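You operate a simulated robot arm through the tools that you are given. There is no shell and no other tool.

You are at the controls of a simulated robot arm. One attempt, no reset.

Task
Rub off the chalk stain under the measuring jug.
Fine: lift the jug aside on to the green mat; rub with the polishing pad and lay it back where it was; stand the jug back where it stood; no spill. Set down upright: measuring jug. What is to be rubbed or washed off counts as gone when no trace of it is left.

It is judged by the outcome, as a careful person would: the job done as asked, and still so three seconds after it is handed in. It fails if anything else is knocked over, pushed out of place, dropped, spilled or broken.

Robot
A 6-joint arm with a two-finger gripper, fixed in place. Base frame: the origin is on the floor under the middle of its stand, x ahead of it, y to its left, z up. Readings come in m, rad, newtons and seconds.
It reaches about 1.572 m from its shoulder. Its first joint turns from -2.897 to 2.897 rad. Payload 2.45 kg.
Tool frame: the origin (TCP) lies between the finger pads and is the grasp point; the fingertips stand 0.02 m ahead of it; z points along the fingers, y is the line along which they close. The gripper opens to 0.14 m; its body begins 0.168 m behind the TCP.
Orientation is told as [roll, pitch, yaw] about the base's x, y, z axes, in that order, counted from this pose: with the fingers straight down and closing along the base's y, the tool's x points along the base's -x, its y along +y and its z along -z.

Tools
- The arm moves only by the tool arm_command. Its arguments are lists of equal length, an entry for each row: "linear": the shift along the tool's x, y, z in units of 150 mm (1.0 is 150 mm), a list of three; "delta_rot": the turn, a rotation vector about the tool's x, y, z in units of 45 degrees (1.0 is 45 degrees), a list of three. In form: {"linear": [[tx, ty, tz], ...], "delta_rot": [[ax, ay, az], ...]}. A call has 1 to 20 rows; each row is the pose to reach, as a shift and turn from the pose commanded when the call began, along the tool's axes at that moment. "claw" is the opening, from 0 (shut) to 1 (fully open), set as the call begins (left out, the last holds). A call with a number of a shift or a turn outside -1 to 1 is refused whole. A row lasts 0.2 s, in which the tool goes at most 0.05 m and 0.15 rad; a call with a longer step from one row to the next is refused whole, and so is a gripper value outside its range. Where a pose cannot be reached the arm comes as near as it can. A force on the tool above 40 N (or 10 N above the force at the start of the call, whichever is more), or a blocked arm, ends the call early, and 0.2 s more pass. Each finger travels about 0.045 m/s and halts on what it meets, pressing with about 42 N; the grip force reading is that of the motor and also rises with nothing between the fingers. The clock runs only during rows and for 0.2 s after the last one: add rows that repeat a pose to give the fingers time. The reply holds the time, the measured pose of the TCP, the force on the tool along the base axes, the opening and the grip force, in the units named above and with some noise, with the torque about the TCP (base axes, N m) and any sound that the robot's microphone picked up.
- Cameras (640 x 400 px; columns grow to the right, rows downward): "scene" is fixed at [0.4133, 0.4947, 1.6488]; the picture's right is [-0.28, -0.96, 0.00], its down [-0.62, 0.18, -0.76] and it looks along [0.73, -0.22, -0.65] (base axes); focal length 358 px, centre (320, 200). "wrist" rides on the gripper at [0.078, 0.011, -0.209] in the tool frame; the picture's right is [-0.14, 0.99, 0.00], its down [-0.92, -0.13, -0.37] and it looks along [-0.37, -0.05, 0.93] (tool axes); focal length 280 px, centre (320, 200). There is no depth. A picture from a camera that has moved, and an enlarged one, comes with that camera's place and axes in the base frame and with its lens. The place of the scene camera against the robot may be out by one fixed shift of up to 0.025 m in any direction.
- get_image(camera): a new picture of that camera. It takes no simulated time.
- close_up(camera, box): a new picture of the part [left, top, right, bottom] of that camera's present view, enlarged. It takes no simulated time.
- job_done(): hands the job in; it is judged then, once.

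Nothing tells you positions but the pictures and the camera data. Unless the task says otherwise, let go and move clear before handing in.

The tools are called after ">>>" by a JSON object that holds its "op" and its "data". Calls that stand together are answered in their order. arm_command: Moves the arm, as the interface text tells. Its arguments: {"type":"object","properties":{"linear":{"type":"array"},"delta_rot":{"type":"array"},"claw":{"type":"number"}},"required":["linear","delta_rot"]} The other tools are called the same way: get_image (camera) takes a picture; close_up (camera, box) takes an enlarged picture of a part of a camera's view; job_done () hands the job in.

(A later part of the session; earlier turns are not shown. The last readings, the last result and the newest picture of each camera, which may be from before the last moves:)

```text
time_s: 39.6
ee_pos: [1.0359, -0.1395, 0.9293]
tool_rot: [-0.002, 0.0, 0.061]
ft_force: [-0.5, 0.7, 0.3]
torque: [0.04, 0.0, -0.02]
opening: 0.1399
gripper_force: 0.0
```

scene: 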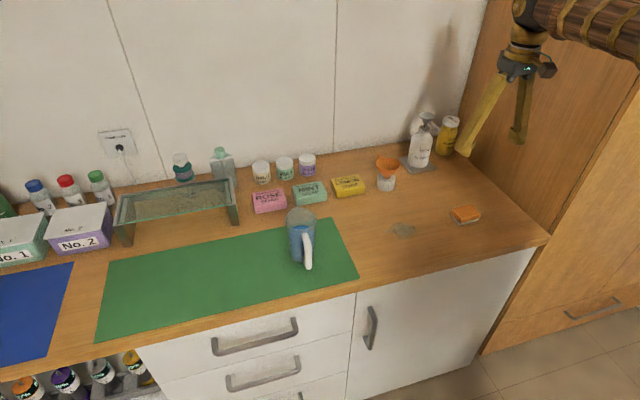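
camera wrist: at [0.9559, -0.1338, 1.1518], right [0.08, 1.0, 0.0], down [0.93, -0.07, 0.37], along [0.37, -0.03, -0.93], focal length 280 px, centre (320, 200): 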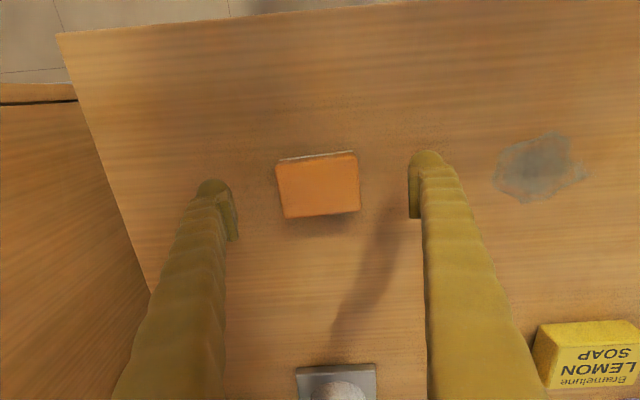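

>>> {"op": "arm_command", "data": {"linear": [[0, 0, 0.006], [0, 0, 0.006]], "delta_rot": [[0, 0, 0], [0, 0, 0]]}}

>>> {"op": "arm_command", "data": {"linear": [[0, 0, 0.006], [0, 0, 0.006]], "delta_rot": [[0, 0, 0], [0, 0, 0]]}}

>>> {"op": "close_up", "data": {"camera": "scene", "box": [430, 180, 510, 240]}}

```text
time_s: 40.2
ee_pos: [1.0359, -0.1395, 0.9278]
tool_rot: [-0.002, 0.001, 0.062]
ft_force: [-0.4, -0.1, 0.1]
torque: [-0.03, 0.02, -0.03]
opening: 0.1401
gripper_force: 0.1
```

```text
time_s: 40.8
ee_pos: [1.0372, -0.1402, 0.9266]
tool_rot: [-0.002, 0.001, 0.059]
ft_force: [0.0, -0.2, -0.1]
torque: [-0.02, 0.02, 0.01]
opening: 0.1401
gripper_force: 0.1
```

```text
6.67 times, centred on (470, 210) of scene
camera zoom: at [0.4133, 0.4947, 1.6488], right [-0.28, -0.96, 0.0], down [-0.62, 0.18, -0.76], along [0.73, -0.22, -0.65], focal length 2389 px, centre (-680, 133)
```

zoom: 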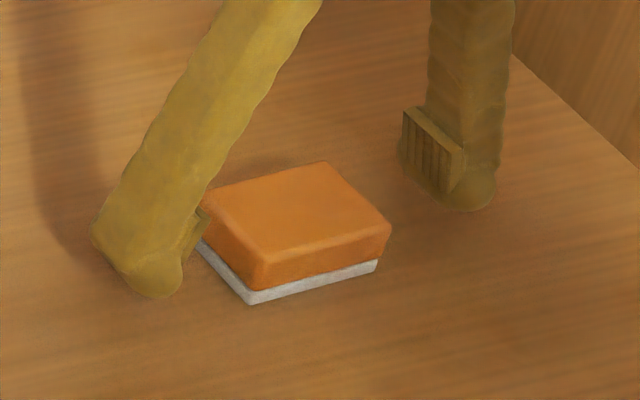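

>>> {"op": "arm_command", "data": {"linear": [[0, 0, 0.005], [0, 0, 0.005]], "delta_rot": [[0, 0, 0], [0, 0, 0]]}}

>>> {"op": "arm_command", "data": {"linear": [[0, 0, 0.005], [0, 0, 0.005]], "delta_rot": [[0, 0, 0], [0, 0, 0]]}}

>>> {"op": "arm_command", "data": {"linear": [[0, 0, 0.005], [0, 0, 0.005]], "delta_rot": [[0, 0, 0], [0, 0, 0]]}}

```text
time_s: 41.4
ee_pos: [1.0353, -0.1389, 0.9265]
tool_rot: [-0.002, -0.001, 0.062]
ft_force: [0.0, 0.7, -0.7]
torque: [0.0, 0.05, -0.02]
opening: 0.14
gripper_force: 0.0
```

```text
time_s: 42.0
ee_pos: [1.0357, -0.1399, 0.9246]
tool_rot: [-0.002, 0.0, 0.061]
ft_force: [-0.1, 0.3, 0.1]
torque: [0.01, 0.01, -0.03]
opening: 0.1399
gripper_force: 0.0
```

```text
time_s: 42.6
ee_pos: [1.0357, -0.1397, 0.9244]
tool_rot: [-0.001, -0.001, 0.062]
ft_force: [0.0, -0.1, 0.3]
torque: [0.03, 0.02, -0.01]
opening: 0.1403
gripper_force: 0.0
```

>>> {"op": "arm_command", "data": {"linear": [[0, 0, 0.005], [0, 0, 0.005]], "delta_rot": [[0, 0, 0], [0, 0, 0]]}}

>>> {"op": "arm_command", "data": {"linear": [[0, 0, 0.005], [0, 0, 0.005]], "delta_rot": [[0, 0, 0], [0, 0, 0]]}}

>>> {"op": "arm_command", "data": {"linear": [[0, 0, 0.005], [0, 0, 0.005]], "delta_rot": [[0, 0, 0], [0, 0, 0]]}}

>>> {"op": "close_up", "data": {"camera": "scene", "box": [430, 180, 510, 240]}}

```text
time_s: 43.2
ee_pos: [1.0374, -0.1396, 0.9245]
tool_rot: [-0.003, 0.001, 0.061]
ft_force: [0.0, 0.2, -0.4]
torque: [0.02, 0.04, -0.01]
opening: 0.1399
gripper_force: 0.1
```

```text
time_s: 43.8
ee_pos: [1.0359, -0.1396, 0.9232]
tool_rot: [-0.001, 0.0, 0.062]
ft_force: [0.5, -0.7, 0.8]
torque: [-0.01, -0.04, -0.03]
opening: 0.1399
gripper_force: 0.1
```

```text
time_s: 44.4
ee_pos: [1.036, -0.1395, 0.9228]
tool_rot: [-0.002, 0.0, 0.063]
ft_force: [-0.6, 0.1, -0.3]
torque: [0.03, 0.02, -0.03]
opening: 0.1402
gripper_force: 0.0
```

```text
6.67 times, centred on (470, 210) of scene
camera zoom: at [0.4133, 0.4947, 1.6488], right [-0.28, -0.96, 0.0], down [-0.62, 0.18, -0.76], along [0.73, -0.22, -0.65], focal length 2389 px, centre (-680, 133)
```

zoom: 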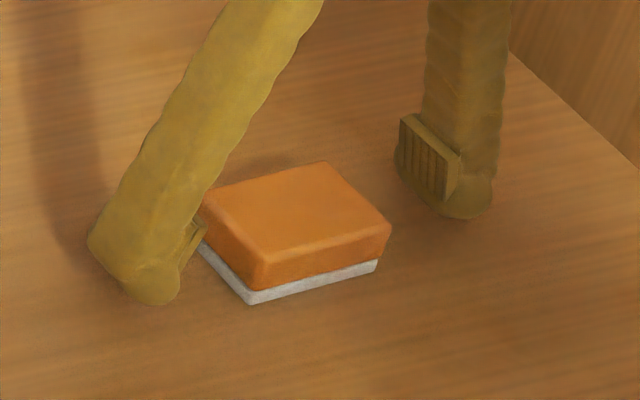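

>>> {"op": "arm_command", "data": {"linear": [[0, 0, 0.005], [0, 0, 0.005]], "delta_rot": [[0, 0, 0], [0, 0, 0]]}}

>>> {"op": "arm_command", "data": {"linear": [[0, 0, 0.005], [0, 0, 0.005]], "delta_rot": [[0, 0, 0], [0, 0, 0]]}}

>>> {"op": "arm_command", "data": {"linear": [[0, 0, 0.005], [0, 0, 0.005]], "delta_rot": [[0, 0, 0], [0, 0, 0]]}}

```text
time_s: 45.0
ee_pos: [1.0362, -0.1402, 0.9213]
tool_rot: [-0.001, 0.001, 0.063]
ft_force: [0.0, -0.6, 0.2]
torque: [-0.04, 0.0, 0.0]
opening: 0.1398
gripper_force: 0.1
```

```text
time_s: 45.6
ee_pos: [1.0365, -0.1391, 0.9207]
tool_rot: [-0.003, 0.0, 0.06]
ft_force: [0.1, -0.4, 0.1]
torque: [0.03, -0.02, -0.02]
opening: 0.1402
gripper_force: 0.0
```

```text
time_s: 46.2
ee_pos: [1.0352, -0.1392, 0.9197]
tool_rot: [-0.002, 0.001, 0.062]
ft_force: [-0.5, 0.6, 0.1]
torque: [0.01, 0.0, -0.01]
opening: 0.14
gripper_force: 0.2
```

>>> {"op": "arm_command", "data": {"linear": [[0, 0, 0.005], [0, 0, 0.005]], "delta_rot": [[0, 0, 0], [0, 0, 0]]}}

>>> {"op": "arm_command", "data": {"linear": [[0, 0, 0.005], [0, 0, 0.005]], "delta_rot": [[0, 0, 0], [0, 0, 0]]}}

>>> {"op": "arm_command", "data": {"linear": [[0, 0, 0.005], [0, 0, 0.005]], "delta_rot": [[0, 0, 0], [0, 0, 0]]}}

>>> {"op": "close_up", "data": {"camera": "scene", "box": [430, 180, 510, 240]}}

```text
time_s: 46.8
ee_pos: [1.0363, -0.1404, 0.9186]
tool_rot: [-0.001, -0.002, 0.062]
ft_force: [-0.4, 0.7, -0.5]
torque: [0.0, 0.02, 0.03]
opening: 0.1398
gripper_force: 0.2
```

```text
time_s: 47.4
ee_pos: [1.036, -0.1387, 0.918]
tool_rot: [-0.002, 0.001, 0.061]
ft_force: [-0.4, 0.9, -0.2]
torque: [0.01, 0.04, 0.02]
opening: 0.1399
gripper_force: 0.1
```

```text
time_s: 48.0
ee_pos: [1.0359, -0.1402, 0.9178]
tool_rot: [-0.001, -0.002, 0.06]
ft_force: [0.2, -0.4, -0.8]
torque: [0.02, 0.0, 0.03]
opening: 0.1398
gripper_force: 0.2
```

```text
6.67 times, centred on (470, 210) of scene
camera zoom: at [0.4133, 0.4947, 1.6488], right [-0.28, -0.96, 0.0], down [-0.62, 0.18, -0.76], along [0.73, -0.22, -0.65], focal length 2389 px, centre (-680, 133)
```

zoom: 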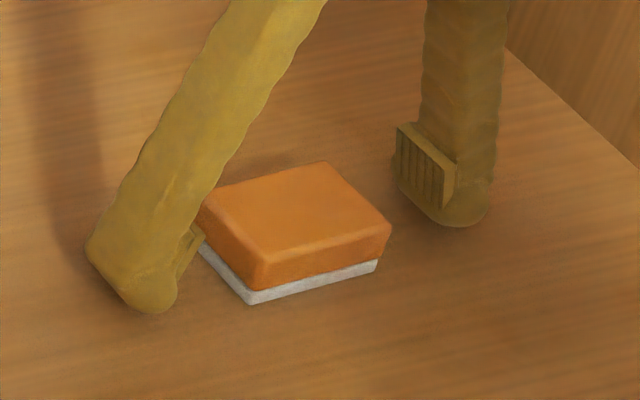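

No contact even at z = 0.9175, so there is ample room below the tips. I'll rise 3 mm to keep clearance for rubbing and close on the pad.

>>> {"op": "arm_command", "data": {"linear": [[0, 0, -0.02], [0, 0, -0.02]], "delta_rot": [[0, 0, 0], [0, 0, 0]]}}

>>> {"op": "arm_command", "data": {"linear": [[0, 0, 0], [0, 0, 0], [0, 0, 0], [0, 0, 0], [0, 0, 0], [0, 0, 0], [0, 0, 0], [0, 0, 0]], "delta_rot": [[0, 0, 0], [0, 0, 0], [0, 0, 0], [0, 0, 0], [0, 0, 0], [0, 0, 0], [0, 0, 0], [0, 0, 0]], "claw": 0}}

>>> {"op": "get_image", "data": {"camera": "wrist"}}

>>> {"op": "close_up", "data": {"camera": "scene", "box": [430, 180, 510, 240]}}

```text
time_s: 48.6
ee_pos: [1.0354, -0.1403, 0.921]
tool_rot: [-0.002, 0.002, 0.06]
ft_force: [0.1, -0.2, 0.2]
torque: [0.01, -0.01, -0.01]
opening: 0.1403
gripper_force: 0.1
```

```text
time_s: 50.4
ee_pos: [1.0358, -0.1389, 0.9213]
tool_rot: [-0.002, -0.001, 0.06]
ft_force: [-0.2, -0.1, 0.7]
torque: [0.0, 0.0, -0.01]
opening: 0.0697
gripper_force: 42.3
```

```text
taken
camera wrist: at [0.9561, -0.1338, 1.1292], right [0.08, 1.0, 0.0], down [0.93, -0.07, 0.37], along [0.37, -0.03, -0.93], focal length 280 px, centre (320, 200)
```

wrist: 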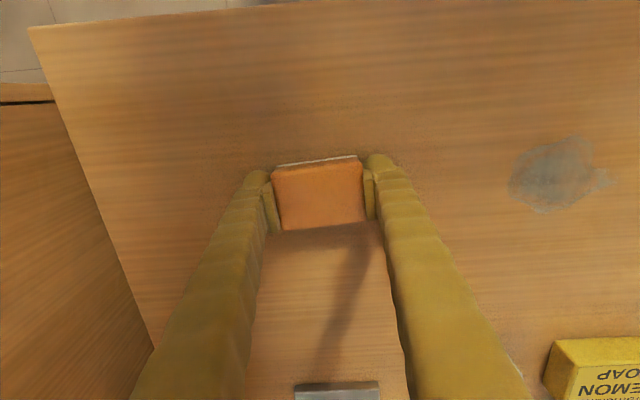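

```text
6.67 times, centred on (470, 210) of scene
camera zoom: at [0.4133, 0.4947, 1.6488], right [-0.28, -0.96, 0.0], down [-0.62, 0.18, -0.76], along [0.73, -0.22, -0.65], focal length 2389 px, centre (-680, 133)
```

zoom: 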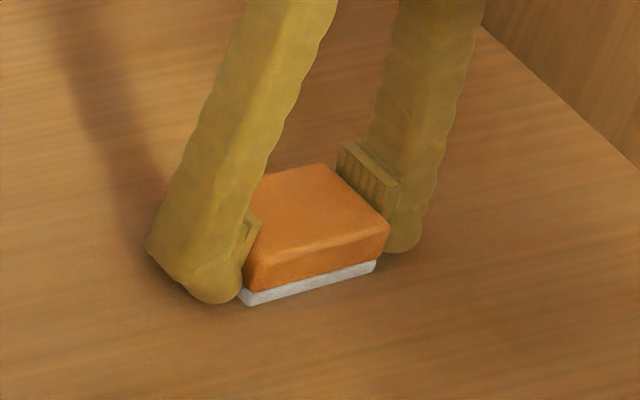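

The pad is gripped at 0.070 m and hasn't shifted. I'll lift it 3 cm and check that it comes along.

>>> {"op": "arm_command", "data": {"linear": [[0, 0, -0.02], [0, 0, -0.06], [0, 0, -0.12], [0, 0, -0.18], [0, 0, -0.2], [0, 0, -0.2]], "delta_rot": [[0, 0, 0], [0, 0, 0], [0, 0, 0], [0, 0, 0], [0, 0, 0], [0, 0, 0]]}}

>>> {"op": "get_image", "data": {"camera": "wrist"}}

>>> {"op": "close_up", "data": {"camera": "scene", "box": [430, 170, 510, 230]}}

```text
time_s: 51.8
ee_pos: [1.035, -0.1404, 0.9485]
tool_rot: [-0.001, 0.0, 0.062]
ft_force: [0.3, 0.1, -0.1]
torque: [0.0, 0.0, -0.02]
opening: 0.0694
gripper_force: 42.1
```

```text
taken
camera wrist: at [0.956, -0.1339, 1.1588], right [0.08, 1.0, 0.0], down [0.93, -0.07, 0.37], along [0.37, -0.03, -0.93], focal length 280 px, centre (320, 200)
```

wrist: 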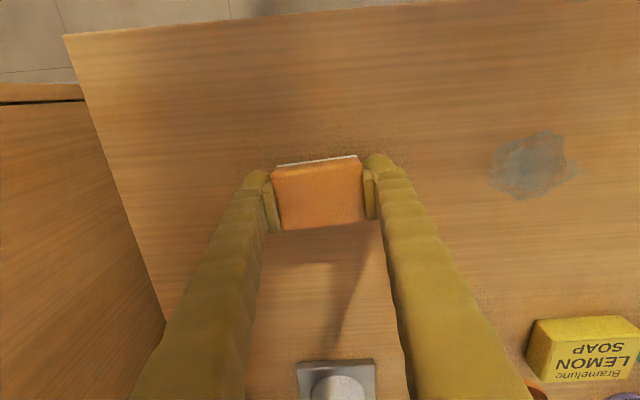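

```text
6.67 times, centred on (470, 200) of scene
camera zoom: at [0.4133, 0.4947, 1.6488], right [-0.28, -0.96, 0.0], down [-0.62, 0.18, -0.76], along [0.73, -0.22, -0.65], focal length 2389 px, centre (-680, 200)
```

zoom: 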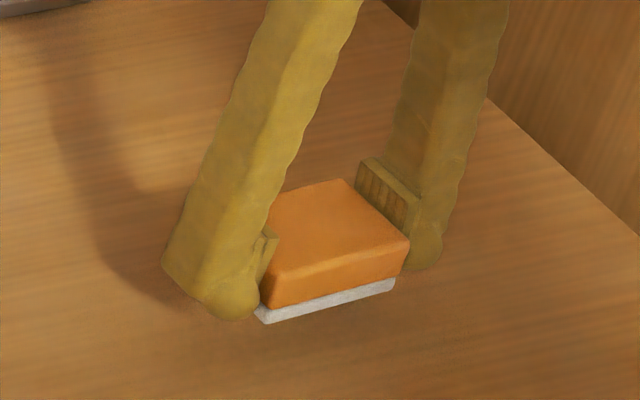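

The pad came up cleanly. I'll carry it over the centre of the stain.

>>> {"op": "arm_command", "data": {"linear": [[0, 0.1, 0], [0, 0.28, 0], [0, 0.5, 0], [0, 0.72, 0], [0, 0.9, 0], [0, 0.9, 0]], "delta_rot": [[0, 0, 0], [0, 0, 0], [0, 0, 0], [0, 0, 0], [0, 0, 0], [0, 0, 0]]}}

>>> {"op": "arm_command", "data": {"linear": [[-0.04, 0.15, 0], [-0.08, 0.3, 0], [-0.127, 0.461, 0], [-0.127, 0.461, 0]], "delta_rot": [[0, 0, 0], [0, 0, 0], [0, 0, 0], [0, 0, 0]]}}

>>> {"op": "get_image", "data": {"camera": "wrist"}}

>>> {"op": "close_up", "data": {"camera": "scene", "box": [340, 160, 500, 260]}}

```text
time_s: 53.2
ee_pos: [1.0272, -0.0053, 0.9505]
tool_rot: [-0.001, 0.001, 0.059]
ft_force: [-0.6, 0.3, -1.0]
torque: [0.01, -0.01, 0.0]
opening: 0.0696
gripper_force: 41.9
```

```text
time_s: 54.2
ee_pos: [1.0431, 0.0656, 0.9496]
tool_rot: [-0.003, -0.001, 0.059]
ft_force: [-0.4, 0.2, -0.5]
torque: [0.02, 0.04, -0.05]
opening: 0.0694
gripper_force: 42.6
```

```text
taken
camera wrist: at [0.9628, 0.0715, 1.1589], right [0.08, 1.0, 0.0], down [0.93, -0.07, 0.37], along [0.37, -0.03, -0.93], focal length 280 px, centre (320, 200)
```

wrist: 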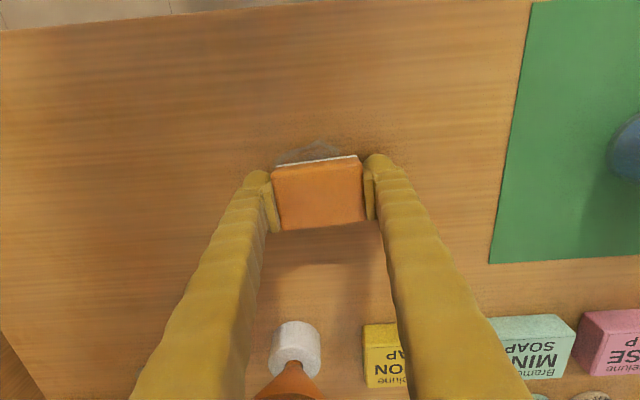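

```text
4.00 times, centred on (420, 210) of scene
camera zoom: at [0.4133, 0.4947, 1.6488], right [-0.28, -0.96, 0.0], down [-0.62, 0.18, -0.76], along [0.73, -0.22, -0.65], focal length 1434 px, centre (-80, 160)
```

zoom: 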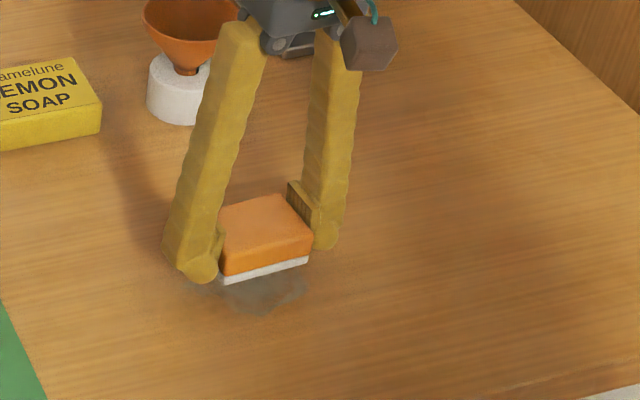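

The pad is centred over the stain. I'll lower it to the height it was gripped at and feel for light contact.

>>> {"op": "arm_command", "data": {"linear": [[0, 0, 0.05], [0, 0, 0.1], [0, 0, 0.15], [0, 0, 0.18], [0, 0, 0.195], [0, 0, 0.195]], "delta_rot": [[0, 0, 0], [0, 0, 0], [0, 0, 0], [0, 0, 0], [0, 0, 0], [0, 0, 0]]}}

>>> {"op": "arm_command", "data": {"linear": [[0, 0, 0.004], [0, 0, 0.004]], "delta_rot": [[0, 0, 0], [0, 0, 0]]}}

>>> {"op": "arm_command", "data": {"linear": [[0, 0, 0.003], [0, 0, 0.003]], "delta_rot": [[0, 0, 0], [0, 0, 0]]}}

```text
time_s: 55.6
ee_pos: [1.0432, 0.0656, 0.9205]
tool_rot: [-0.003, -0.001, 0.061]
ft_force: [0.0, 0.2, -0.9]
torque: [0.03, 0.01, 0.02]
opening: 0.0694
gripper_force: 42.3
```

```text
time_s: 56.2
ee_pos: [1.0432, 0.0668, 0.9206]
tool_rot: [-0.001, -0.001, 0.061]
ft_force: [-2.1, -0.5, 5.9]
torque: [0.03, 0.12, 0.01]
opening: 0.0693
gripper_force: 42.5
```

```text
time_s: 56.8
ee_pos: [1.0425, 0.0668, 0.9208]
tool_rot: [-0.003, -0.001, 0.061]
ft_force: [-2.6, 1.2, 16.2]
torque: [-0.02, 0.22, 0.01]
opening: 0.0695
gripper_force: 42.2
```

Contact is made at about 16 N. I'll ease off a hair and rub back and forth over the middle and near side of the stain.

>>> {"op": "arm_command", "data": {"linear": [[0, 0.1, -0.001], [0, 0.25, -0.001], [0, 0.1, -0.001], [0, -0.1, -0.001], [0, -0.25, -0.001], [0, -0.1, -0.001], [0, 0.1, -0.001], [0, 0.25, -0.001], [0.1, 0.25, -0.001], [0.2, 0.25, -0.001], [0.2, 0.1, -0.001], [0.2, -0.1, -0.001], [0.2, -0.25, -0.001], [0.2, -0.1, -0.001], [0.2, 0.1, -0.001], [0.2, 0.25, -0.001], [0.1, 0.25, -0.001], [0, 0.25, -0.001], [0, 0.1, -0.001], [0, 0, -0.001]], "delta_rot": [[0, 0, 0], [0, 0, 0], [0, 0, 0], [0, 0, 0], [0, 0, 0], [0, 0, 0], [0, 0, 0], [0, 0, 0], [0, 0, 0], [0, 0, 0], [0, 0, 0], [0, 0, 0], [0, 0, 0], [0, 0, 0], [0, 0, 0], [0, 0, 0], [0, 0, 0], [0, 0, 0], [0, 0, 0], [0, 0, 0]]}}

>>> {"op": "get_image", "data": {"camera": "wrist"}}

>>> {"op": "close_up", "data": {"camera": "scene", "box": [340, 180, 500, 280]}}

```text
time_s: 61.0
ee_pos: [1.0427, 0.0649, 0.9195]
tool_rot: [-0.002, -0.002, 0.059]
ft_force: [0.3, 5.6, 21.8]
torque: [0.08, 0.17, -0.1]
opening: 0.0694
gripper_force: 41.6
```

```text
taken
camera wrist: at [0.9624, 0.0717, 1.1288], right [0.08, 1.0, 0.0], down [0.93, -0.07, 0.37], along [0.37, -0.03, -0.93], focal length 280 px, centre (320, 200)
```

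wrist: 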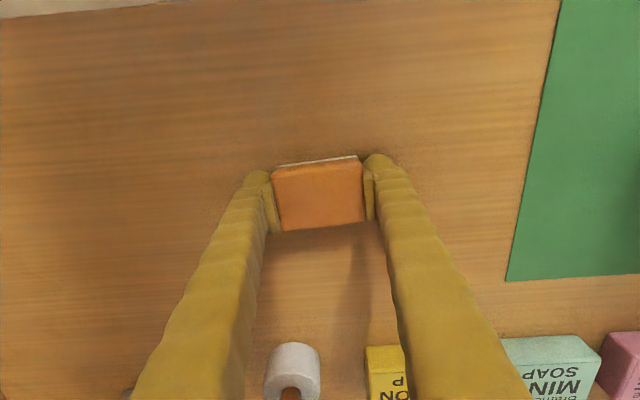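

```text
4.00 times, centred on (420, 230) of scene
camera zoom: at [0.4133, 0.4947, 1.6488], right [-0.28, -0.96, 0.0], down [-0.62, 0.18, -0.76], along [0.73, -0.22, -0.65], focal length 1434 px, centre (-80, 80)
```

zoom: 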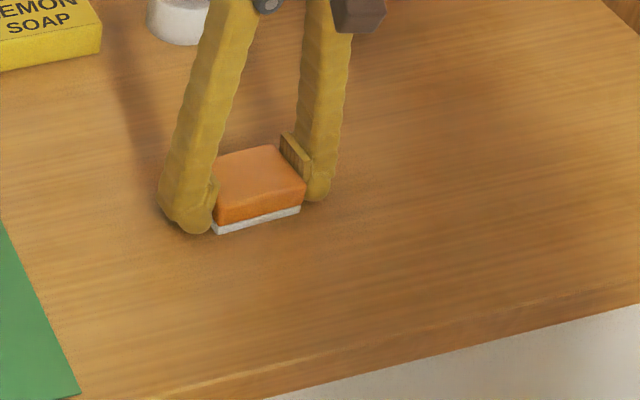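

The near side already looks clean under the strokes. I'll now rub the far side with slightly less pressure, then repeat over the middle.

>>> {"op": "arm_command", "data": {"linear": [[-0.1, 0, -0.002], [-0.2, 0.1, -0.002], [-0.2, 0.25, -0.002], [-0.2, 0.1, -0.002], [-0.2, -0.1, -0.002], [-0.2, -0.25, -0.002], [-0.2, -0.1, -0.002], [-0.2, 0.1, -0.002], [-0.2, 0.25, -0.002], [-0.1, 0.28, -0.002], [-0.1, 0.1, -0.002], [-0.1, -0.1, -0.002], [-0.1, -0.28, -0.002], [0.05, -0.28, -0.002], [0.2, -0.25, -0.002], [0.1, -0.15, -0.002], [0.05, 0, -0.002], [0.1, 0.2, -0.002], [0, 0.25, -0.002], [0, 0.1, -0.002]], "delta_rot": [[0, 0, 0], [0, 0, 0], [0, 0, 0], [0, 0, 0], [0, 0, 0], [0, 0, 0], [0, 0, 0], [0, 0, 0], [0, 0, 0], [0, 0, 0], [0, 0, 0], [0, 0, 0], [0, 0, 0], [0, 0, 0], [0, 0, 0], [0, 0, 0], [0, 0, 0], [0, 0, 0], [0, 0, 0], [0, 0, 0]]}}

>>> {"op": "get_image", "data": {"camera": "wrist"}}

>>> {"op": "close_up", "data": {"camera": "scene", "box": [340, 180, 500, 280]}}

```text
time_s: 65.2
ee_pos: [1.0398, 0.0815, 0.9207]
tool_rot: [0.0, 0.0, 0.061]
ft_force: [-0.7, 0.5, -1.3]
torque: [-0.06, 0.01, 0.0]
opening: 0.0692
gripper_force: 42.1
```

```text
taken
camera wrist: at [0.9615, 0.087, 1.1298], right [0.08, 1.0, 0.0], down [0.93, -0.07, 0.37], along [0.37, -0.03, -0.93], focal length 280 px, centre (320, 200)
```

wrist: 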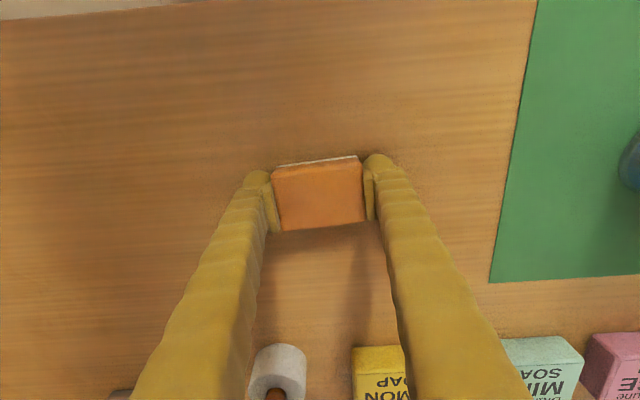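

```text
4.00 times, centred on (420, 230) of scene
camera zoom: at [0.4133, 0.4947, 1.6488], right [-0.28, -0.96, 0.0], down [-0.62, 0.18, -0.76], along [0.73, -0.22, -0.65], focal length 1434 px, centre (-80, 80)
```

zoom: 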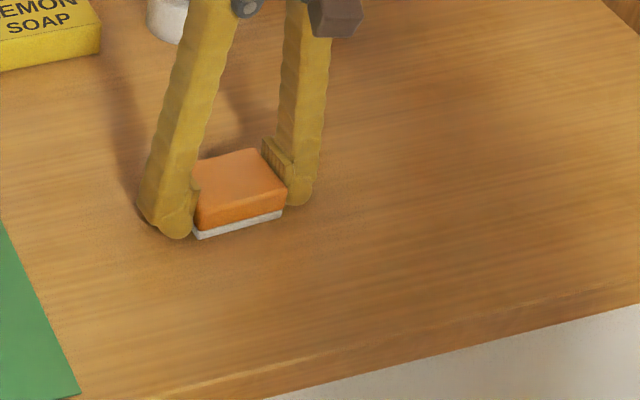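

The last strokes went slightly light on pressure. I'll lift the pad and move aside to see whether any stain remains.

>>> {"op": "arm_command", "data": {"linear": [[0, 0, -0.1], [0, -0.1, -0.25], [0, -0.3, -0.3], [0, -0.55, -0.3], [0, -0.8, -0.3], [0, -1.0, -0.3], [0, -1.0, -0.3]], "delta_rot": [[0, 0, 0], [0, 0, 0], [0, 0, 0], [0, 0, 0], [0, 0, 0], [0, 0, 0], [0, 0, 0]]}}

>>> {"op": "close_up", "data": {"camera": "wrist", "box": [400, 60, 640, 220]}}

>>> {"op": "close_up", "data": {"camera": "scene", "box": [360, 190, 456, 260]}}

```text
time_s: 66.8
ee_pos: [1.0513, -0.07, 0.9645]
tool_rot: [-0.002, 0.0, 0.062]
ft_force: [0.3, 0.1, -0.3]
torque: [0.02, 0.0, -0.03]
opening: 0.0696
gripper_force: 41.8
```

```text
2.50 times, centred on (520, 140) of wrist
camera zoom: at [0.9714, -0.0644, 1.1737], right [0.08, 1.0, 0.0], down [0.93, -0.07, 0.37], along [0.37, -0.03, -0.93], focal length 701 px, centre (-180, 350)
```

zoom: 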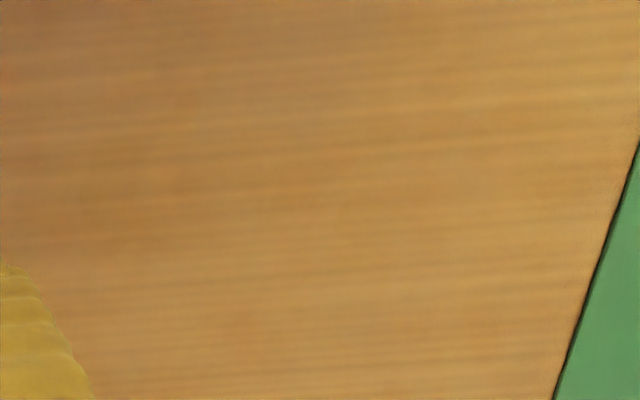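

```text
5.71 times, centred on (408, 225) of scene
camera zoom: at [0.4133, 0.4947, 1.6488], right [-0.28, -0.96, 0.0], down [-0.62, 0.18, -0.76], along [0.73, -0.22, -0.65], focal length 2048 px, centre (-183, 57)
```

zoom: 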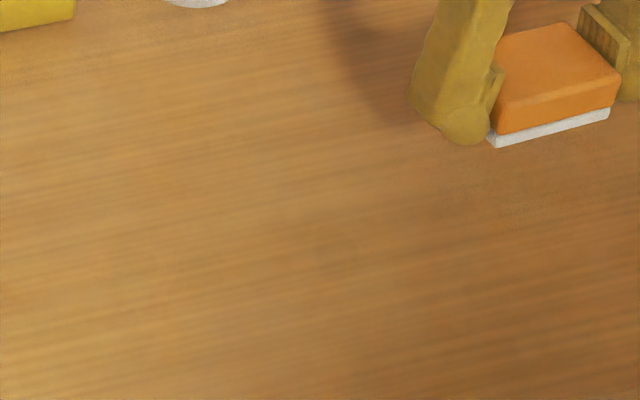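

The stain appears gone in both views. To be sure no faint trace is left, especially on the far side where pressure was light, I'll go back for one more firm pass over the whole area.

>>> {"op": "arm_command", "data": {"linear": [[0, 0.1, 0], [0, 0.3, 0], [0, 0.55, 0], [0, 0.8, 0.05], [0, 0.9, 0.12], [0, 0.9, 0.2], [0, 0.9, 0.26], [0, 0.9, 0.29], [0, 0.9, 0.297], [0, 0.9, 0.297]], "delta_rot": [[0, 0, 0], [0, 0, 0], [0, 0, 0], [0, 0, 0], [0, 0, 0], [0, 0, 0], [0, 0, 0], [0, 0, 0], [0, 0, 0], [0, 0, 0]]}}

>>> {"op": "arm_command", "data": {"linear": [[0, 0, 0.0045], [0, 0, 0.0045]], "delta_rot": [[0, 0, 0], [0, 0, 0]]}}

```text
time_s: 69.0
ee_pos: [1.042, 0.0664, 0.9211]
tool_rot: [-0.002, 0.0, 0.06]
ft_force: [-0.1, 0.6, 0.0]
torque: [0.0, -0.01, 0.01]
opening: 0.0694
gripper_force: 42.5
```

```text
time_s: 69.6
ee_pos: [1.0433, 0.0668, 0.9196]
tool_rot: [-0.003, -0.001, 0.06]
ft_force: [-0.8, 0.0, 2.0]
torque: [0.03, 0.1, -0.01]
opening: 0.0695
gripper_force: 41.7
```

>>> {"op": "arm_command", "data": {"linear": [[0, 0, 0.001], [-0.1, 0, 0.001], [-0.2, 0.1, 0.001], [-0.2, 0.25, 0.001], [-0.2, 0.1, 0.001], [-0.2, -0.1, 0.001], [-0.2, -0.25, 0.001], [-0.2, -0.1, 0.001], [-0.2, 0.1, 0.001], [-0.2, 0.25, 0.001], [-0.1, 0.28, 0.001], [-0.1, 0.1, 0.001], [-0.1, -0.1, 0.001], [-0.1, -0.28, 0.001]], "delta_rot": [[0, 0, 0], [0, 0, 0], [0, 0, 0], [0, 0, 0], [0, 0, 0], [0, 0, 0], [0, 0, 0], [0, 0, 0], [0, 0, 0], [0, 0, 0], [0, 0, 0], [0, 0, 0], [0, 0, 0], [0, 0, 0]]}}

>>> {"op": "arm_command", "data": {"linear": [[0.1, 0, 0], [0.1, 0.2, 0], [0.1, 0.4, 0], [0.1, 0.56, 0], [0.2, 0.56, 0], [0.3, 0.55, 0], [0.3, 0.35, 0], [0.3, 0.15, 0], [0.3, 0.0, 0], [0.2, 0, 0], [0.1, 0.05, 0], [0.1, 0.25, 0], [0.1, 0.45, 0]], "delta_rot": [[0, 0, 0], [0, 0, 0], [0, 0, 0], [0, 0, 0], [0, 0, 0], [0, 0, 0], [0, 0, 0], [0, 0, 0], [0, 0, 0], [0, 0, 0], [0, 0, 0], [0, 0, 0], [0, 0, 0]]}}

```text
time_s: 72.6
ee_pos: [1.0601, 0.0243, 0.9202]
tool_rot: [-0.001, -0.001, 0.06]
ft_force: [-0.4, -0.9, 13.9]
torque: [0.05, 0.04, -0.2]
opening: 0.0692
gripper_force: 41.7
```

```text
time_s: 75.4
ee_pos: [1.0418, 0.0906, 0.9206]
tool_rot: [0.001, -0.002, 0.059]
ft_force: [1.0, -6.2, 24.8]
torque: [-0.18, 0.19, 0.3]
opening: 0.0691
gripper_force: 41.5
```

The pressure was good on this pass, around 14–25 N. I'll lift the pad and move aside to inspect again.

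>>> {"op": "arm_command", "data": {"linear": [[0, 0, -0.1], [0, -0.1, -0.25], [0, -0.3, -0.3], [0, -0.55, -0.3], [0, -0.8, -0.3], [0, -1.0, -0.3], [0, -1.0, -0.3]], "delta_rot": [[0, 0, 0], [0, 0, 0], [0, 0, 0], [0, 0, 0], [0, 0, 0], [0, 0, 0], [0, 0, 0]]}}

>>> {"op": "arm_command", "data": {"linear": [[0.04, -0.15, 0], [0.08, -0.3, 0], [0.127, -0.531, 0], [0.127, -0.531, 0]], "delta_rot": [[0, 0, 0], [0, 0, 0], [0, 0, 0], [0, 0, 0]]}}

>>> {"op": "get_image", "data": {"camera": "wrist"}}

>>> {"op": "close_up", "data": {"camera": "wrist", "box": [440, 80, 640, 220]}}

>>> {"op": "close_up", "data": {"camera": "scene", "box": [370, 205, 440, 255]}}

>>> {"op": "close_up", "data": {"camera": "scene", "box": [430, 160, 526, 230]}}

```text
time_s: 77.0
ee_pos: [1.0514, -0.0594, 0.9649]
tool_rot: [0.0, 0.0, 0.062]
ft_force: [-0.1, -0.3, -0.3]
torque: [0.01, 0.02, -0.02]
opening: 0.0695
gripper_force: 42.1
```

```text
time_s: 78.0
ee_pos: [1.0357, -0.1399, 0.966]
tool_rot: [-0.001, -0.001, 0.062]
ft_force: [-0.8, -0.2, -0.7]
torque: [0.0, 0.02, -0.01]
opening: 0.0696
gripper_force: 42.1
```

```text
taken
camera wrist: at [0.9561, -0.1348, 1.1744], right [0.08, 1.0, 0.0], down [0.93, -0.07, 0.37], along [0.37, -0.03, -0.93], focal length 280 px, centre (320, 200)
```

wrist: 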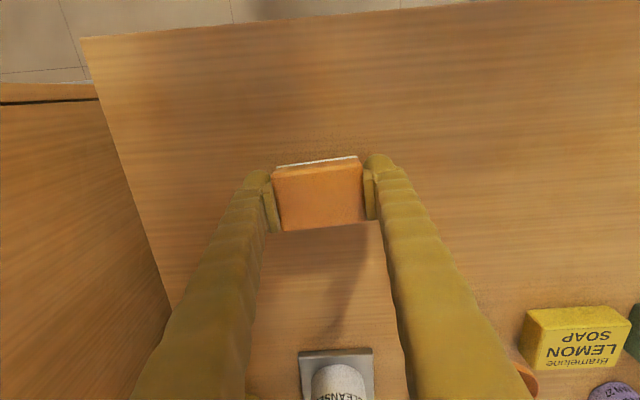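

```text
2.86 times, centred on (540, 150) of wrist
camera zoom: at [0.9561, -0.1348, 1.1744], right [0.08, 1.0, 0.0], down [0.93, -0.07, 0.37], along [0.37, -0.03, -0.93], focal length 801 px, centre (-309, 343)
```

zoom: 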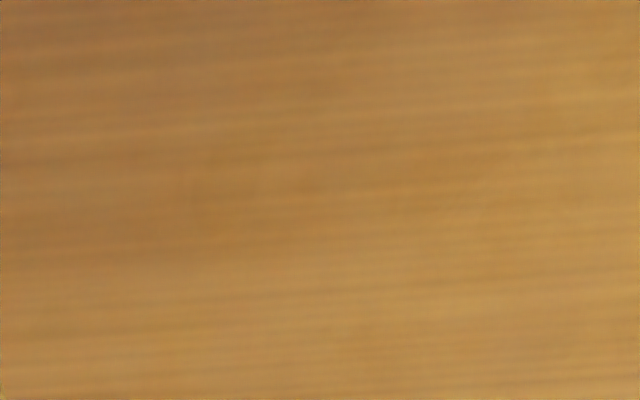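

```text
8.00 times, centred on (405, 230) of scene
camera zoom: at [0.4133, 0.4947, 1.6488], right [-0.28, -0.96, 0.0], down [-0.62, 0.18, -0.76], along [0.73, -0.22, -0.65], focal length 2867 px, centre (-360, -40)
```

zoom: 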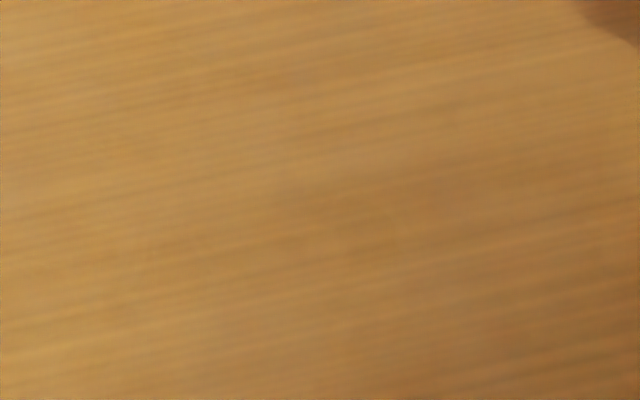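

```text
5.71 times, centred on (478, 195) of scene
camera zoom: at [0.4133, 0.4947, 1.6488], right [-0.28, -0.96, 0.0], down [-0.62, 0.18, -0.76], along [0.73, -0.22, -0.65], focal length 2048 px, centre (-583, 229)
```

zoom: 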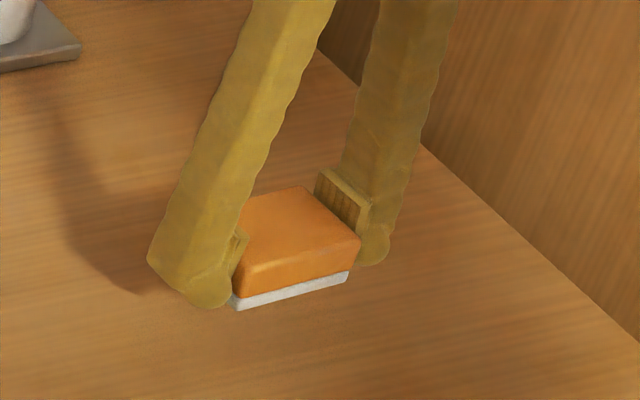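

The counter is clean in both views, the pad hasn't slipped in the grip, and it is back above its original spot. I'll lower it to exactly the height it was gripped at.

>>> {"op": "arm_command", "data": {"linear": [[0, 0, 0.05], [0, 0, 0.12], [0, 0, 0.19], [0, 0, 0.25], [0, 0, 0.285], [0, 0, 0.295], [0, 0, 0.295]], "delta_rot": [[0, 0, 0], [0, 0, 0], [0, 0, 0], [0, 0, 0], [0, 0, 0], [0, 0, 0], [0, 0, 0]]}}

>>> {"op": "arm_command", "data": {"linear": [[0, 0, 0.003], [0, 0, 0.003]], "delta_rot": [[0, 0, 0], [0, 0, 0]]}}

```text
time_s: 79.6
ee_pos: [1.0361, -0.1389, 0.921]
tool_rot: [-0.003, 0.0, 0.061]
ft_force: [0.5, -0.1, 0.1]
torque: [0.0, -0.02, -0.01]
opening: 0.0694
gripper_force: 42.0
```

```text
time_s: 80.2
ee_pos: [1.0359, -0.1391, 0.9211]
tool_rot: [-0.003, 0.001, 0.061]
ft_force: [0.1, 0.0, -0.4]
torque: [0.0, -0.01, 0.02]
opening: 0.0692
gripper_force: 42.4
```

>>> {"op": "arm_command", "data": {"linear": [[0, 0, 0.0015], [0, 0, 0.0015]], "delta_rot": [[0, 0, 0], [0, 0, 0]]}}

```text
time_s: 80.8
ee_pos: [1.0359, -0.1393, 0.921]
tool_rot: [-0.002, 0.0, 0.062]
ft_force: [0.9, -0.3, 5.1]
torque: [-0.01, 0.1, 0.03]
opening: 0.0692
gripper_force: 42.0
```

The pad is touching down on the counter at 5 N, so I'll open the gripper now and check.

>>> {"op": "arm_command", "data": {"linear": [[0, 0, 0], [0, 0, 0], [0, 0, 0], [0, 0, 0], [0, 0, 0], [0, 0, 0], [0, 0, 0]], "delta_rot": [[0, 0, 0], [0, 0, 0], [0, 0, 0], [0, 0, 0], [0, 0, 0], [0, 0, 0], [0, 0, 0]], "claw": 1}}

>>> {"op": "get_image", "data": {"camera": "wrist"}}

>>> {"op": "close_up", "data": {"camera": "scene", "box": [430, 180, 510, 240]}}

```text
time_s: 82.4
ee_pos: [1.0362, -0.1404, 0.92]
tool_rot: [-0.002, 0.0, 0.062]
ft_force: [-0.1, 0.1, 0.6]
torque: [-0.05, -0.04, -0.01]
opening: 0.1401
gripper_force: 0.1
```

```text
taken
camera wrist: at [0.9562, -0.1338, 1.129], right [0.08, 1.0, 0.0], down [0.93, -0.07, 0.37], along [0.37, -0.03, -0.93], focal length 280 px, centre (320, 200)
```

wrist: 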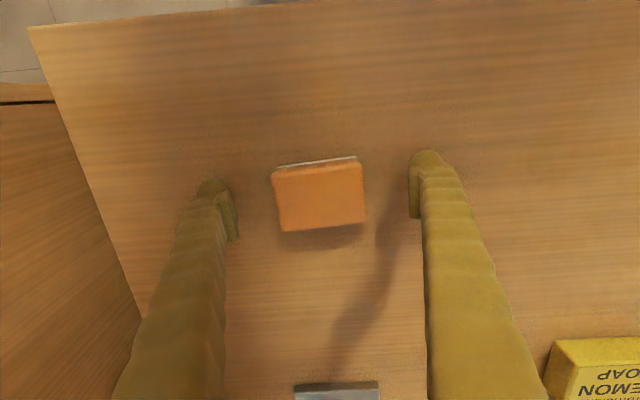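

```text
6.67 times, centred on (470, 210) of scene
camera zoom: at [0.4133, 0.4947, 1.6488], right [-0.28, -0.96, 0.0], down [-0.62, 0.18, -0.76], along [0.73, -0.22, -0.65], focal length 2389 px, centre (-680, 133)
```

zoom: 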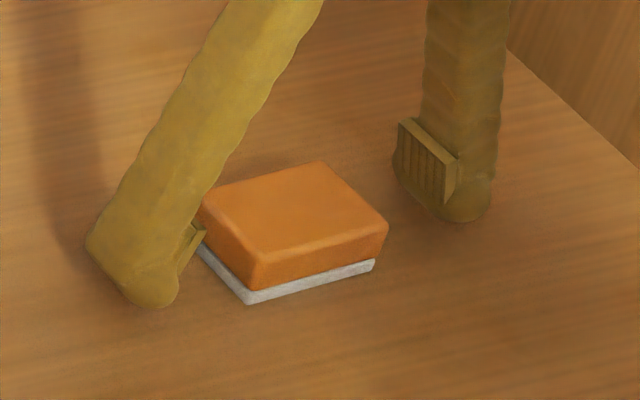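

The pad lies within about a millimetre of where it was. I'll rise straight up and undo the small turn, then travel back toward the jug.

>>> {"op": "arm_command", "data": {"linear": [[0, 0, -0.1], [0, 0, -0.3], [0, 0, -0.55], [0, 0, -0.8], [0, 0, -1.0]], "delta_rot": [[0, 0, 0], [0, 0, 0], [0, 0, 0], [0, 0, 0], [0, 0, 0]]}}

>>> {"op": "arm_command", "data": {"linear": [[0, 0, -0.2], [0, 0, -0.4], [0, 0, -0.58], [0, 0, -0.58]], "delta_rot": [[0, 0, 0.03], [0, 0, 0.06], [0, 0, 0.076], [0, 0, 0.076]]}}

>>> {"op": "arm_command", "data": {"linear": [[0.024, 0.2, 0], [0.024, 0.4, 0], [0.024, 0.6, 0], [0.024, 0.8, 0], [0.024, 1.0, 0]], "delta_rot": [[0, 0, 0], [0, 0, 0], [0, 0, 0], [0, 0, 0], [0, 0, 0]]}}

>>> {"op": "arm_command", "data": {"linear": [[0, 0.2, 0], [0, 0.447, 0], [0, 0.447, 0]], "delta_rot": [[0, 0, 0], [0, 0, 0], [0, 0, 0]]}}

>>> {"op": "get_image", "data": {"camera": "wrist"}}

>>> {"op": "close_up", "data": {"camera": "wrist", "box": [274, 115, 354, 179]}}

>>> {"op": "close_up", "data": {"camera": "wrist", "box": [144, 130, 234, 194]}}

```text
time_s: 83.6
ee_pos: [1.0348, -0.1401, 1.0695]
tool_rot: [0.0, 0.0, 0.06]
ft_force: [0.6, 0.0, -0.4]
torque: [0.03, -0.01, 0.02]
opening: 0.1401
gripper_force: 0.0
```

```text
time_s: 84.6
ee_pos: [1.0353, -0.1397, 1.1573]
tool_rot: [0.001, 0.0, 0.001]
ft_force: [-0.4, -0.3, -0.7]
torque: [0.0, -0.02, 0.0]
opening: 0.14
gripper_force: 0.1
```

```text
time_s: 85.8
ee_pos: [1.0318, 0.0098, 1.1569]
tool_rot: [0.0, 0.002, 0.0]
ft_force: [0.6, 0.0, 0.3]
torque: [0.03, -0.01, 0.01]
opening: 0.1399
gripper_force: 0.0
```

```text
time_s: 86.6
ee_pos: [1.0323, 0.0792, 1.1555]
tool_rot: [-0.002, -0.002, 0.0]
ft_force: [-0.2, -0.3, 0.6]
torque: [0.02, 0.0, 0.02]
opening: 0.1401
gripper_force: 0.1
```

```text
taken
camera wrist: at [0.9524, 0.0888, 1.3655], right [0.14, 0.99, 0.0], down [0.92, -0.13, 0.37], along [0.37, -0.05, -0.93], focal length 280 px, centre (320, 200)
```

wrist: 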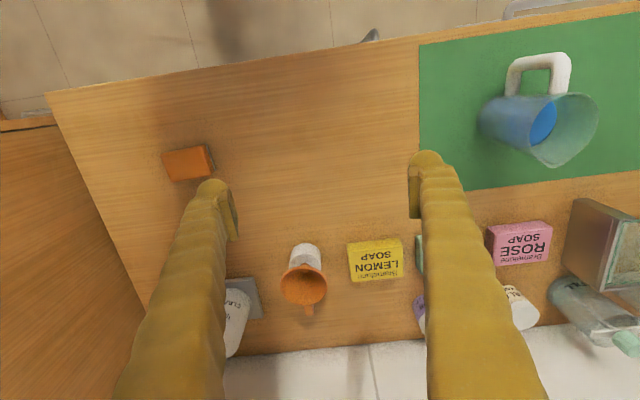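

```text
6.25 times, centred on (314, 147) of wrist
camera zoom: at [0.9524, 0.0888, 1.3655], right [0.14, 0.99, 0.0], down [0.92, -0.13, 0.37], along [0.37, -0.05, -0.93], focal length 1752 px, centre (358, 531)
```

zoom: 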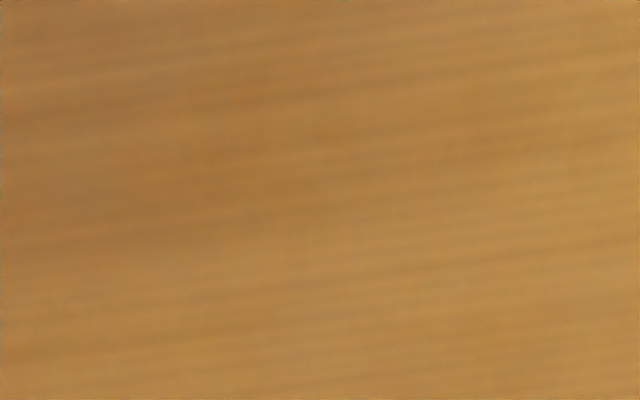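

```text
6.25 times, centred on (189, 162) of wrist
camera zoom: at [0.9524, 0.0888, 1.3655], right [0.14, 0.99, 0.0], down [0.92, -0.13, 0.37], along [0.37, -0.05, -0.93], focal length 1752 px, centre (1139, 438)
```

zoom: 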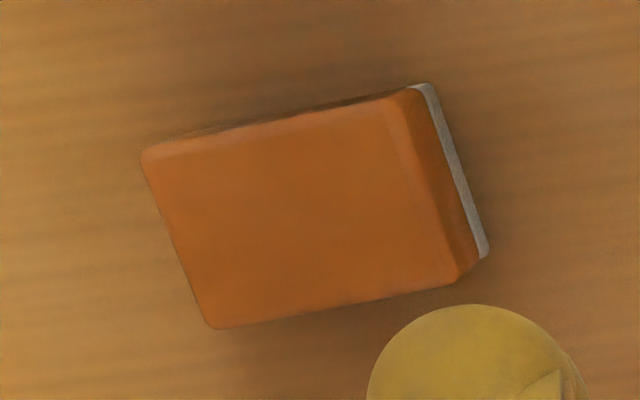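

The stain area is spotless from directly above, and the pad is back in place. I'll go to the jug on the mat next.

>>> {"op": "arm_command", "data": {"linear": [[0, 0.2, 0], [0, 0.4, 0], [0, 0.6, 0], [0, 0.8, 0], [0, 0.95, 0]], "delta_rot": [[0, 0, 0], [0, 0, 0], [0, 0, 0], [0, 0, 0], [0, 0, 0]]}}

>>> {"op": "arm_command", "data": {"linear": [[0, 0.2, 0], [0, 0.4, 0], [0, 0.6, 0], [0, 0.8, 0], [0, 0.95, 0], [0, 0.95, 0]], "delta_rot": [[0, 0, 0], [0, 0, 0], [0, 0, 0], [0, 0, 0], [0, 0, 0], [0, 0, 0]]}}

>>> {"op": "get_image", "data": {"camera": "wrist"}}

```text
time_s: 87.8
ee_pos: [1.0316, 0.2199, 1.157]
tool_rot: [-0.001, -0.001, 0.0]
ft_force: [0.1, -0.3, -0.2]
torque: [-0.01, -0.03, -0.01]
opening: 0.1399
gripper_force: 0.0
```

```text
time_s: 89.2
ee_pos: [1.0326, 0.3626, 1.1577]
tool_rot: [0.0, 0.001, -0.001]
ft_force: [0.0, 0.3, -0.2]
torque: [-0.02, -0.04, 0.0]
opening: 0.1399
gripper_force: 0.0
```

```text
taken
camera wrist: at [0.9531, 0.3733, 1.3663], right [0.14, 0.99, 0.0], down [0.92, -0.13, 0.37], along [0.37, -0.05, -0.93], focal length 280 px, centre (320, 200)
```

wrist: 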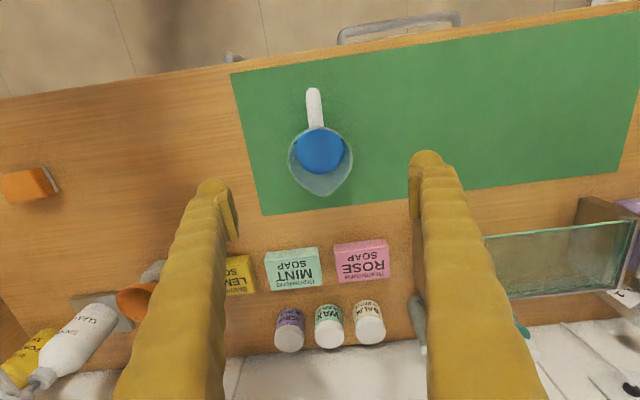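

The jug is directly below, between the fingers, just as I left it. I'll go straight down to the height where I released it.

>>> {"op": "arm_command", "data": {"linear": [[0, 0, 0.15], [0, 0, 0.35], [0, 0, 0.55], [0, 0, 0.75], [0, 0, 0.9], [0, 0, 1.0]], "delta_rot": [[0, 0, 0], [0, 0, 0], [0, 0, 0], [0, 0, 0], [0, 0, 0], [0, 0, 0]]}}

>>> {"op": "arm_command", "data": {"linear": [[0, 0, 0.1], [0, 0, 0.2], [0, 0, 0.2]], "delta_rot": [[0, 0, 0], [0, 0, 0], [0, 0, 0]]}}

>>> {"op": "get_image", "data": {"camera": "wrist"}}

```text
time_s: 90.6
ee_pos: [1.0315, 0.3635, 1.0077]
tool_rot: [0.0, 0.0, -0.001]
ft_force: [0.2, 0.3, -0.3]
torque: [0.02, 0.01, 0.01]
opening: 0.1397
gripper_force: 0.1
```

```text
time_s: 91.4
ee_pos: [1.0324, 0.3624, 0.9771]
tool_rot: [-0.002, -0.002, 0.001]
ft_force: [-0.4, 0.0, 0.7]
torque: [0.0, 0.0, 0.02]
opening: 0.14
gripper_force: 0.1
```

```text
taken
camera wrist: at [0.9528, 0.3729, 1.1858], right [0.14, 0.99, 0.0], down [0.92, -0.13, 0.37], along [0.37, -0.05, -0.93], focal length 280 px, centre (320, 200)
```

wrist: 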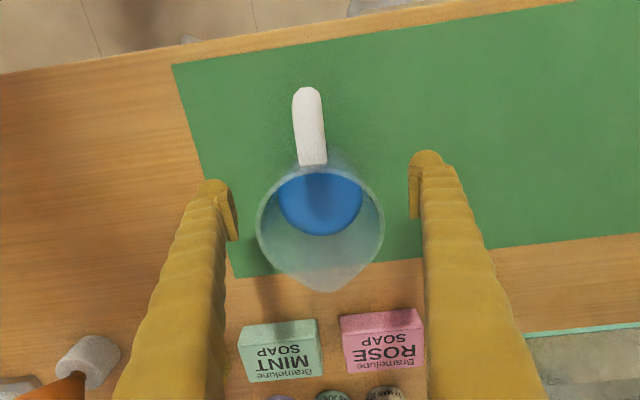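

The fingers are around the jug in the same pose as before. I'll close the grip.

>>> {"op": "arm_command", "data": {"linear": [[0, 0, 0], [0, 0, 0], [0, 0, 0], [0, 0, 0], [0, 0, 0], [0, 0, 0], [0, 0, 0], [0, 0, 0], [0, 0, 0]], "delta_rot": [[0, 0, 0], [0, 0, 0], [0, 0, 0], [0, 0, 0], [0, 0, 0], [0, 0, 0], [0, 0, 0], [0, 0, 0], [0, 0, 0]], "claw": 0}}

>>> {"op": "arm_command", "data": {"linear": [[0, 0, -0.01], [0, 0, -0.03], [0, 0, -0.06], [0, 0, -0.1], [0, 0, -0.13], [0, 0, -0.14], [0, 0, -0.14]], "delta_rot": [[0, 0, 0], [0, 0, 0], [0, 0, 0], [0, 0, 0], [0, 0, 0], [0, 0, 0], [0, 0, 0]]}}

>>> {"op": "get_image", "data": {"camera": "wrist"}}

>>> {"op": "close_up", "data": {"camera": "scene", "box": [240, 170, 400, 270]}}

```text
time_s: 93.4
ee_pos: [1.0325, 0.3623, 0.9762]
tool_rot: [-0.002, 0.0, 0.0]
ft_force: [-0.2, -1.7, 2.2]
torque: [0.04, -0.01, 0.05]
opening: 0.0876
gripper_force: 41.9
```

```text
time_s: 95.0
ee_pos: [1.0313, 0.3624, 0.9972]
tool_rot: [-0.001, -0.001, 0.0]
ft_force: [0.0, -0.8, -3.6]
torque: [-0.05, -0.08, 0.0]
opening: 0.0876
gripper_force: 41.7
```

```text
taken
camera wrist: at [0.9526, 0.3731, 1.2066], right [0.14, 0.99, 0.0], down [0.92, -0.13, 0.37], along [0.37, -0.05, -0.93], focal length 280 px, centre (320, 200)
```

wrist: 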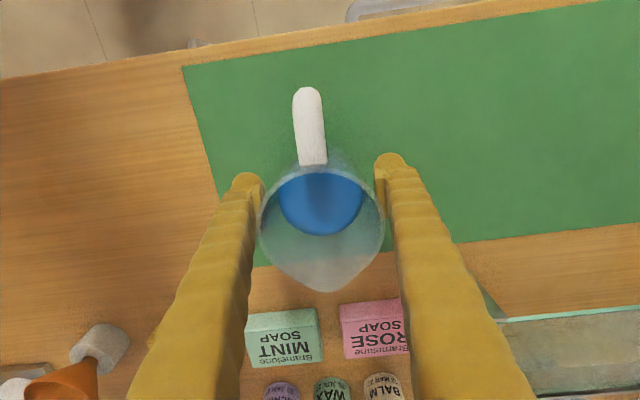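

```text
4.00 times, centred on (320, 220) of scene
camera zoom: at [0.4133, 0.4947, 1.6488], right [-0.28, -0.96, 0.0], down [-0.62, 0.18, -0.76], along [0.73, -0.22, -0.65], focal length 1434 px, centre (320, 120)
```

zoom: 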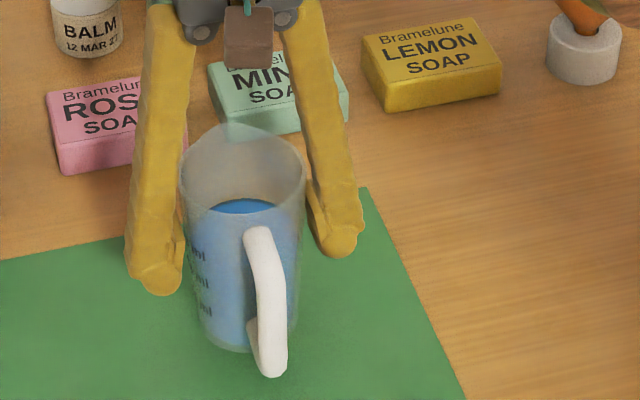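

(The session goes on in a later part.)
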